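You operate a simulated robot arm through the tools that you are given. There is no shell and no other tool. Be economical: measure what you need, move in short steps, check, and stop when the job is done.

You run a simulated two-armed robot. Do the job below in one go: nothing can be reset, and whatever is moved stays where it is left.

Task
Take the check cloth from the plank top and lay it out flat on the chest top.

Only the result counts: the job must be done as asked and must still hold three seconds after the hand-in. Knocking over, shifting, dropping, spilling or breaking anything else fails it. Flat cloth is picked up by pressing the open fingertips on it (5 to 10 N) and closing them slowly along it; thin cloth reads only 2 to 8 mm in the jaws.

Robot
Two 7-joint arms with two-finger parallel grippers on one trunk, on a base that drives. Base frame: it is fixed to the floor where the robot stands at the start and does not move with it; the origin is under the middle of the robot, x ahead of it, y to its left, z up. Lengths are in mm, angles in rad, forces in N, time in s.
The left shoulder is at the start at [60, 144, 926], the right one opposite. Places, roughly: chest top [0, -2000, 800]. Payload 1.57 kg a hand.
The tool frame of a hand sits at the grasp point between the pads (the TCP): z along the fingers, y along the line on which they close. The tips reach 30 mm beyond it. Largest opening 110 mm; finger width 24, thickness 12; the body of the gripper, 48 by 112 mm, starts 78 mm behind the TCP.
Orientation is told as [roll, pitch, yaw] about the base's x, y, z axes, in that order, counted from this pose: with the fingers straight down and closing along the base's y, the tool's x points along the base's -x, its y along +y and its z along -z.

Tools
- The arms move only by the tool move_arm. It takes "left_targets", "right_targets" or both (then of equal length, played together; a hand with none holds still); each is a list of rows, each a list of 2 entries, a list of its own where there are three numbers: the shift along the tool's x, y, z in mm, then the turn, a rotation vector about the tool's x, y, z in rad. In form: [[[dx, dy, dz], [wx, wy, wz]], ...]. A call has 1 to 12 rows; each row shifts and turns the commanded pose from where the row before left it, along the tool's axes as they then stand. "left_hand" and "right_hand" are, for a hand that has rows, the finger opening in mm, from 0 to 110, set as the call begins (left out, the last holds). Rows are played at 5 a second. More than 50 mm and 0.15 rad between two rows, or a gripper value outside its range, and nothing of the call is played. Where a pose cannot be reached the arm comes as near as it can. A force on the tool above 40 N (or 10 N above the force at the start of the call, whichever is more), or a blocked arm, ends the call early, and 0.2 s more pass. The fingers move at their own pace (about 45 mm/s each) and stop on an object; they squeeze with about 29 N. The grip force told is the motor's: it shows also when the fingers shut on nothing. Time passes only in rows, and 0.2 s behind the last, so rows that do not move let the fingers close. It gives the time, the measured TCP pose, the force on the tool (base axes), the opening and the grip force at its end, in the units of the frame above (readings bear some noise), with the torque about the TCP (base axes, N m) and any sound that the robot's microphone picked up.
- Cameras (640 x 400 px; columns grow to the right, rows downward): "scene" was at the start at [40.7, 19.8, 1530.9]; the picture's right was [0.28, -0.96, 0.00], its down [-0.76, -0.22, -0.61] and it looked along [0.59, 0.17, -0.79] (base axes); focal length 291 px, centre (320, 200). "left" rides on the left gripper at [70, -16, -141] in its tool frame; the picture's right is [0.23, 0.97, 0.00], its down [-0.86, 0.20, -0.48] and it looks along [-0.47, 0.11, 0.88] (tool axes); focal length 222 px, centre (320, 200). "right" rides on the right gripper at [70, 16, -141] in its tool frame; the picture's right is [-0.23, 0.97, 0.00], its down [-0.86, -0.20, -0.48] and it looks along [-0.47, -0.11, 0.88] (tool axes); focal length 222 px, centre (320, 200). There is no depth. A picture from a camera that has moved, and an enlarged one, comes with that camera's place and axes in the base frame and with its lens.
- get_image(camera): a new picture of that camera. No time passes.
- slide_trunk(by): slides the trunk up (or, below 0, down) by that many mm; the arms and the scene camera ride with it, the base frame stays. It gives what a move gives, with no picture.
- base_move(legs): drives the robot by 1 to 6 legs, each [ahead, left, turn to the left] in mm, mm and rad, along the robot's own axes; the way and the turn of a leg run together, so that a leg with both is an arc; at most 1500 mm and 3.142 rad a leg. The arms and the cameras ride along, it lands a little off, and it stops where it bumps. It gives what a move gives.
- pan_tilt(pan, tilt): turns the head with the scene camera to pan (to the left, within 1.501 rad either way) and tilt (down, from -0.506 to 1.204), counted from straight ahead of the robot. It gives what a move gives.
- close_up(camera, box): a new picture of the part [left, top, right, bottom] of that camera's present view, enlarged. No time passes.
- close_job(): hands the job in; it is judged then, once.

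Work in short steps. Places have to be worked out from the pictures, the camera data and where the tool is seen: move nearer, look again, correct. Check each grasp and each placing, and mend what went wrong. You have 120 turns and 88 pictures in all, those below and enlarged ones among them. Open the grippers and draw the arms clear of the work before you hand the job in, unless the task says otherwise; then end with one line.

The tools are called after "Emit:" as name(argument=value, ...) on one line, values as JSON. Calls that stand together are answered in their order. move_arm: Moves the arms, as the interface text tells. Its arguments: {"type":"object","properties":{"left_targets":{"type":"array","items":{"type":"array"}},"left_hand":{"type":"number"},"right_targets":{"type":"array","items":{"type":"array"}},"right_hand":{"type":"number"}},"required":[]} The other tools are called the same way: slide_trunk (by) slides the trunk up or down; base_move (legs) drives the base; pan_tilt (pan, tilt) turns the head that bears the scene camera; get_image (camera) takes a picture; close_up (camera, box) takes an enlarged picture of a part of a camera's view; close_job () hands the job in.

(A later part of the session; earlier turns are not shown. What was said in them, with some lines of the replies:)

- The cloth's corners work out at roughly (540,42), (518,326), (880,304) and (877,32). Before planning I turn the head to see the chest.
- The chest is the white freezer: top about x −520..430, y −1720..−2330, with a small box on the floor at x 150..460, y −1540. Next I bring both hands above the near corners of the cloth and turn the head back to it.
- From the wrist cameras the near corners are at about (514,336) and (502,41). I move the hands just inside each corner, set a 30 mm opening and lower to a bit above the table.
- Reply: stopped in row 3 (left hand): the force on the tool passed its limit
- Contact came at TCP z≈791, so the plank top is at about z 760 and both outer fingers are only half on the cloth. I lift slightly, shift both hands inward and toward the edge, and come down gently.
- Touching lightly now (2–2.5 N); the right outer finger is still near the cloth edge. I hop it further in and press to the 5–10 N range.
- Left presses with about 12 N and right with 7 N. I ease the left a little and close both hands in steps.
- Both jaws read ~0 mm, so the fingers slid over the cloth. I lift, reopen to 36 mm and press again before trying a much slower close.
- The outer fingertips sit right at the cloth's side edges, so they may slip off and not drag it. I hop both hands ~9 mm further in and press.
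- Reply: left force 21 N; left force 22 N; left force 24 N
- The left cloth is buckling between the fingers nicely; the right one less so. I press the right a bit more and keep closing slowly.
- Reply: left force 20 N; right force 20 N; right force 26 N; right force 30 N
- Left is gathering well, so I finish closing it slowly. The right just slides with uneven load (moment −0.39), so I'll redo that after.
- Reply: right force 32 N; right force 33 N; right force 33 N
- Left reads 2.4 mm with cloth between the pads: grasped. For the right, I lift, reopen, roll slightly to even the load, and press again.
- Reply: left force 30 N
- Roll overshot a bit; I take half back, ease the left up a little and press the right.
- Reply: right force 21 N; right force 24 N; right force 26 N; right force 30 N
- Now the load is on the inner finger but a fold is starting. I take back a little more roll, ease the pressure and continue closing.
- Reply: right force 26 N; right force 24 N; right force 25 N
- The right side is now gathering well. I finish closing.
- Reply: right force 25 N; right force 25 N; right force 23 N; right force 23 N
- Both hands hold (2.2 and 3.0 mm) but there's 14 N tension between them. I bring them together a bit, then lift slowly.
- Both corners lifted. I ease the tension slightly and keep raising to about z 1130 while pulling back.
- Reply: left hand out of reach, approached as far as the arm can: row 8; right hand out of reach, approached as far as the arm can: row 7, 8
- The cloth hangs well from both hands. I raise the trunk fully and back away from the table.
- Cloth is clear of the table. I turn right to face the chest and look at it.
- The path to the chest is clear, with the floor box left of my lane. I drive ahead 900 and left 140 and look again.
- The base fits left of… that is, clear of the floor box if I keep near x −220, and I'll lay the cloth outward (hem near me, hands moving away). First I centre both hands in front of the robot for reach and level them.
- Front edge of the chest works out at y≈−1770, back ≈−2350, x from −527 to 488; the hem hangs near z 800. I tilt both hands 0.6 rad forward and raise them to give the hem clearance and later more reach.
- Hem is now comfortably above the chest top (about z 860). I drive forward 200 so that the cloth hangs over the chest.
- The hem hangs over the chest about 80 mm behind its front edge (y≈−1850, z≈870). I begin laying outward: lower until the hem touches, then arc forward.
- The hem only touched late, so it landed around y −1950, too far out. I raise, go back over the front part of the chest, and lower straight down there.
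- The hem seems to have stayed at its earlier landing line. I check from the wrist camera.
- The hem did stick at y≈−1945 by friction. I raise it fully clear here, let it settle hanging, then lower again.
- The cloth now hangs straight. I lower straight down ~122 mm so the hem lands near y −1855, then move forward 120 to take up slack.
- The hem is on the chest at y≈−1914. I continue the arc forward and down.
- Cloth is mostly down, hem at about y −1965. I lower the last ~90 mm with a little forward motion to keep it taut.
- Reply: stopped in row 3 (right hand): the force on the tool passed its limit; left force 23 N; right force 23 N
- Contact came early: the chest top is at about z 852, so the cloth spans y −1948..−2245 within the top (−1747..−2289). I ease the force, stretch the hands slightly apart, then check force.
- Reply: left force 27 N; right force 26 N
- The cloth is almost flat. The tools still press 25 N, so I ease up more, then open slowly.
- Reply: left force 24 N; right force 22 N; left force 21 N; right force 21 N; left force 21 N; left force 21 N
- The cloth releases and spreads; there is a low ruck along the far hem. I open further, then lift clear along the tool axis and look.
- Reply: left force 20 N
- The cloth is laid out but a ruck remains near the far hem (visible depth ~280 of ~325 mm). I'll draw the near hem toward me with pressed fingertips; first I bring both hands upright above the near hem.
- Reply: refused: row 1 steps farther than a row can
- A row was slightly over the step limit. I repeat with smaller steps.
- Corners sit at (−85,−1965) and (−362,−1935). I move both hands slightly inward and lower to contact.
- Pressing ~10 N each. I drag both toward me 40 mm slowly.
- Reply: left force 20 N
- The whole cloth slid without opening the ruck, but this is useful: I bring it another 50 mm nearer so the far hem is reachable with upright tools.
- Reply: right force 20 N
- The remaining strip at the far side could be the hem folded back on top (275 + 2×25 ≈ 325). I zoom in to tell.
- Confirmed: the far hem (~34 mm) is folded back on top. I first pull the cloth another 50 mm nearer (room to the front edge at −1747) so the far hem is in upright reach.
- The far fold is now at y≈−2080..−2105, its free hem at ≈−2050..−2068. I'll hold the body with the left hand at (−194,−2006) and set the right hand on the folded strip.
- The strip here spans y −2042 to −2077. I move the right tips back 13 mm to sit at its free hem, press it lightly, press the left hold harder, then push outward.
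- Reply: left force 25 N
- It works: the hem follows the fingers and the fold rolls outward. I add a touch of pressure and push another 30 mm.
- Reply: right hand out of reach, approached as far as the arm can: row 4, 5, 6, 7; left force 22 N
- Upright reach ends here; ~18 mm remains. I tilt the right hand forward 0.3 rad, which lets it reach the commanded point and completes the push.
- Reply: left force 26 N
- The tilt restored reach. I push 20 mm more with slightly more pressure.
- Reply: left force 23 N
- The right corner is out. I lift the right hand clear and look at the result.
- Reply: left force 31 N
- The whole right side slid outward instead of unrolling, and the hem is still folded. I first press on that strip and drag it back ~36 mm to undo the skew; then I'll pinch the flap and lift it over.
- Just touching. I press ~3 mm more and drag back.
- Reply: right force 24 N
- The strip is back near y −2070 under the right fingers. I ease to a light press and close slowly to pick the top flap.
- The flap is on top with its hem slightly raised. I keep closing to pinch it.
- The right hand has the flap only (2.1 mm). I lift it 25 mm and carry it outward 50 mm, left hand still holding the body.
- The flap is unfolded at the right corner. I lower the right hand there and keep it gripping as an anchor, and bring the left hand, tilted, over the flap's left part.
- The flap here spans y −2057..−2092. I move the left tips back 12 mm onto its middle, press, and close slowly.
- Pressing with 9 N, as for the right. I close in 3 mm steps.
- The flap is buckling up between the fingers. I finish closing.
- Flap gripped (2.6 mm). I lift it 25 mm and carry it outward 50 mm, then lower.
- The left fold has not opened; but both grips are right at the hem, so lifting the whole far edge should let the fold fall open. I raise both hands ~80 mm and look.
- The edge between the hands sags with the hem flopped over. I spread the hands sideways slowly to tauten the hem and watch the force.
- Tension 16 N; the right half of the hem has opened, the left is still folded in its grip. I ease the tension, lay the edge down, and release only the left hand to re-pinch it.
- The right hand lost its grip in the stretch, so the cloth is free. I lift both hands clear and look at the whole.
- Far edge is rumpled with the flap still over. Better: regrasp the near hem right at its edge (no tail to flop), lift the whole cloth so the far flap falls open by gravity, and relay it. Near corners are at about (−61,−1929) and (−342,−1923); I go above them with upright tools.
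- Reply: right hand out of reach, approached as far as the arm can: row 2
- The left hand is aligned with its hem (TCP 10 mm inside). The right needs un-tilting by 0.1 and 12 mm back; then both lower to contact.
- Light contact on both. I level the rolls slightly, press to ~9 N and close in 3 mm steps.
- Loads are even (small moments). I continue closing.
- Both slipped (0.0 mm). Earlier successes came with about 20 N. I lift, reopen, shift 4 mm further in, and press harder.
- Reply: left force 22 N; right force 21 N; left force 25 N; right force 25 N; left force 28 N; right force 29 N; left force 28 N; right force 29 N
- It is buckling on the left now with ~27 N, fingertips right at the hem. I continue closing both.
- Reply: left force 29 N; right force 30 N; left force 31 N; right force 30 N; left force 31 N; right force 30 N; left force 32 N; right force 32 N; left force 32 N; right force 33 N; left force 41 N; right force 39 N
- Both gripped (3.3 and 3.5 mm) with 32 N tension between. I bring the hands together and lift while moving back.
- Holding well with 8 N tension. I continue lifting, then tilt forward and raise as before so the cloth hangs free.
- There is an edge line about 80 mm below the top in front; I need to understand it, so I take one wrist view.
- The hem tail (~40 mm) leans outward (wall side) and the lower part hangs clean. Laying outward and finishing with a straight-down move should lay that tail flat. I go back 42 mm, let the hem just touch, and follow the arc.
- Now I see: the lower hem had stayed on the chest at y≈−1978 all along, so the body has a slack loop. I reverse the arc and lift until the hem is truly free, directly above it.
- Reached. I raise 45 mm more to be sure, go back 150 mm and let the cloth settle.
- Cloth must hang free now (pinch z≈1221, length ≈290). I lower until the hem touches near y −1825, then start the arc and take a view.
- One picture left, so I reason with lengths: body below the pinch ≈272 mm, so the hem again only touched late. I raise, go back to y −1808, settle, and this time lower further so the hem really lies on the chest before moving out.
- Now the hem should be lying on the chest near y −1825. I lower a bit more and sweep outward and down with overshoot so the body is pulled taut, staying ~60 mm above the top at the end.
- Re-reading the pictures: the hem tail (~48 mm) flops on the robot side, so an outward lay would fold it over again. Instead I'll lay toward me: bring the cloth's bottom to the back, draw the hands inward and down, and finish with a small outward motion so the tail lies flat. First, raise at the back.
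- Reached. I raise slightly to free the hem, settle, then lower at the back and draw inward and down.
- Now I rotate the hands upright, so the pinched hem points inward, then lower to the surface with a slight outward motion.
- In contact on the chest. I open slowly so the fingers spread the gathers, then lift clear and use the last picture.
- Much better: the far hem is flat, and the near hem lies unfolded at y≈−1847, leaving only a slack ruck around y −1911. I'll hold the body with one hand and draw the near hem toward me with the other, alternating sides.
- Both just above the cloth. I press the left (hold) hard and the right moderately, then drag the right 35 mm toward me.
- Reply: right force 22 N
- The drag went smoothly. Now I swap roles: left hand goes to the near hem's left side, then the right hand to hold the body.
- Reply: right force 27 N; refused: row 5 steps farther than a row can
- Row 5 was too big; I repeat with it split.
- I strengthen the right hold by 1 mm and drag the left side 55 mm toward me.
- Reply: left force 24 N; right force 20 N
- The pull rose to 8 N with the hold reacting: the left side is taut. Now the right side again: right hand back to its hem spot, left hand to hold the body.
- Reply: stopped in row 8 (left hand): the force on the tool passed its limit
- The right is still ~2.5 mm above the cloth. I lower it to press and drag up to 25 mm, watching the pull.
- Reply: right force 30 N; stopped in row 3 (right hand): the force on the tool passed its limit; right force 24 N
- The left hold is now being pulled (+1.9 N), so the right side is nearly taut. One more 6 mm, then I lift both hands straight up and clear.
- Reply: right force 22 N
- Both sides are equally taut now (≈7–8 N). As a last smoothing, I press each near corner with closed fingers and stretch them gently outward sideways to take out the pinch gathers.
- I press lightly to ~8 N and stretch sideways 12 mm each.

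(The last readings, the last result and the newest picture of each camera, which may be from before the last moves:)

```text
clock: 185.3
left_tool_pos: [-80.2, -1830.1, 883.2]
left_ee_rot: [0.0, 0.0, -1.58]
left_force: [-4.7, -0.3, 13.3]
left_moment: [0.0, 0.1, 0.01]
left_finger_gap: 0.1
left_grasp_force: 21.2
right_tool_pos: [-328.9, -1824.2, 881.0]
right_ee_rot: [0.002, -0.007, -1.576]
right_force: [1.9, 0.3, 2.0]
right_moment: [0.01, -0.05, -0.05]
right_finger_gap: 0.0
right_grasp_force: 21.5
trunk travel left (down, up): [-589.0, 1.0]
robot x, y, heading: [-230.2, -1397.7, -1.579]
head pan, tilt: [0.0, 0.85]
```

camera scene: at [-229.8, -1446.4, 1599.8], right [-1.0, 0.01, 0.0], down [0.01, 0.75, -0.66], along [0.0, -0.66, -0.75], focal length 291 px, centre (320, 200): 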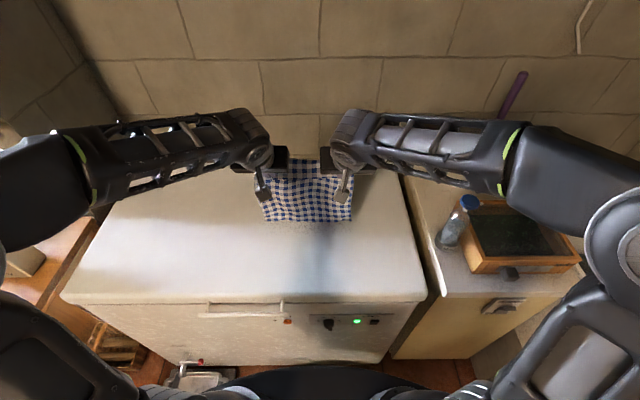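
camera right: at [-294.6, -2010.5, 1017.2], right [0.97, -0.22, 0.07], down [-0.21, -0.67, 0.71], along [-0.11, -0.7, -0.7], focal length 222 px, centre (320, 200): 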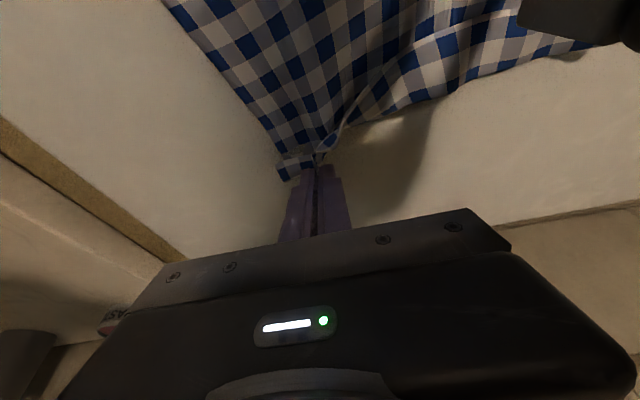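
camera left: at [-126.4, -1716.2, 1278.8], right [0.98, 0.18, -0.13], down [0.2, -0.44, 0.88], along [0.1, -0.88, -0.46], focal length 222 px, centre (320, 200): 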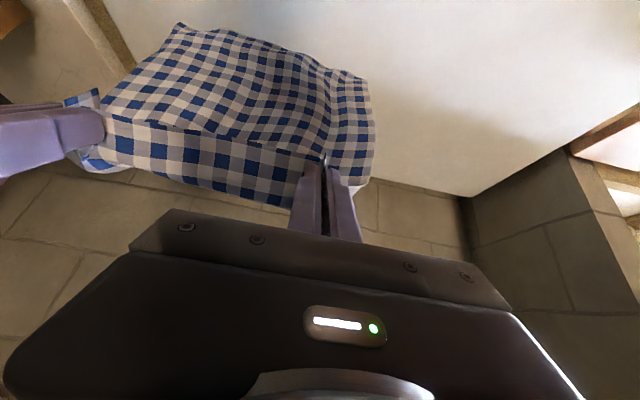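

The stretch is done (left 4.7 N taut). I lift both hands straight up, move apart and open the grippers.

Emit:
move_arm(left_targets=[[[0, 0, -5], [0, 0, 0]], [[0, 0, -40], [0, 0, 0]], [[0, 0, -45], [0, 0, 0]], [[0, 0, -45], [0, 0, 0]], [[20, 20, -30], [0, 0, 0]]], right_targets=[[[0, 0, -5], [0, 0, 0]], [[0, 0, -40], [0, 0, 0]], [[0, 0, -45], [0, 0, 0]], [[0, 0, -45], [0, 0, 0]], [[20, -20, -30], [0, 0, 0]]])

Emit:
move_arm(left_targets=[[[0, 0, 0], [0, 0, 0]], [[0, 0, 0], [0, 0, 0]], [[0, 0, 0], [0, 0, 0]]], right_targets=[[[0, 0, 0], [0, 0, 0]], [[0, 0, 0], [0, 0, 0]], [[0, 0, 0], [0, 0, 0]]], left_hand=80, right_hand=80)

Emit:
base_move(legs=[[-350, 0, 0]])

```text
clock: 186.5
left_tool_pos: [-58.7, -1808.3, 1047.1]
left_ee_rot: [0.0, 0.001, -1.577]
left_force: [0.5, -0.4, 0.0]
left_moment: [-0.04, -0.04, 0.03]
left_finger_gap: 0.0
left_grasp_force: 21.6
right_tool_pos: [-348.9, -1801.9, 1048.7]
right_ee_rot: [-0.001, -0.008, -1.577]
right_force: [1.2, 0.1, -1.0]
right_moment: [0.0, 0.0, -0.04]
right_finger_gap: 0.0
right_grasp_force: 21.1
trunk travel left (down, up): [-589.0, 1.0]
robot x, y, heading: [-229.3, -1399.0, -1.581]
head pan, tilt: [0.0, 0.85]
```

```text
clock: 187.3
left_tool_pos: [-60.3, -1810.4, 1046.7]
left_ee_rot: [0.0, 0.001, -1.579]
left_force: [0.1, 0.5, 0.4]
left_moment: [0.0, 0.01, 0.01]
left_finger_gap: 67.6
left_grasp_force: 0.0
right_tool_pos: [-348.8, -1802.9, 1047.0]
right_ee_rot: [-0.001, -0.004, -1.576]
right_force: [0.1, -0.3, 0.4]
right_moment: [-0.02, -0.03, -0.01]
right_finger_gap: 68.2
right_grasp_force: 0.0
trunk travel left (down, up): [-589.0, 1.0]
robot x, y, heading: [-229.7, -1399.5, -1.577]
head pan, tilt: [0.0, 0.85]
```

```text
clock: 189.6
left_tool_pos: [-57.9, -1463.6, 1046.2]
left_ee_rot: [-0.001, 0.001, -1.582]
left_force: [-0.7, 0.0, 0.1]
left_moment: [-0.03, 0.0, 0.0]
left_finger_gap: 80.0
left_grasp_force: 0.0
right_tool_pos: [-346.8, -1455.1, 1046.6]
right_ee_rot: [-0.001, -0.008, -1.578]
right_force: [-0.4, -0.3, 0.2]
right_moment: [-0.02, -0.01, -0.07]
right_finger_gap: 79.9
right_grasp_force: 0.1
trunk travel left (down, up): [-589.0, 1.0]
robot x, y, heading: [-224.1, -1051.5, -1.582]
head pan, tilt: [0.0, 0.85]
```

The grippers are open and the robot is clear of the chest; I hand the job in.

Emit:
close_job()

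```text
The job is handed in.
```

The check cloth is on the chest top and spread out, but I had no pictures left to confirm it is fully flat: my last view showed a slack fold near the front edge, and I judged the pulls that followed only by force readings.
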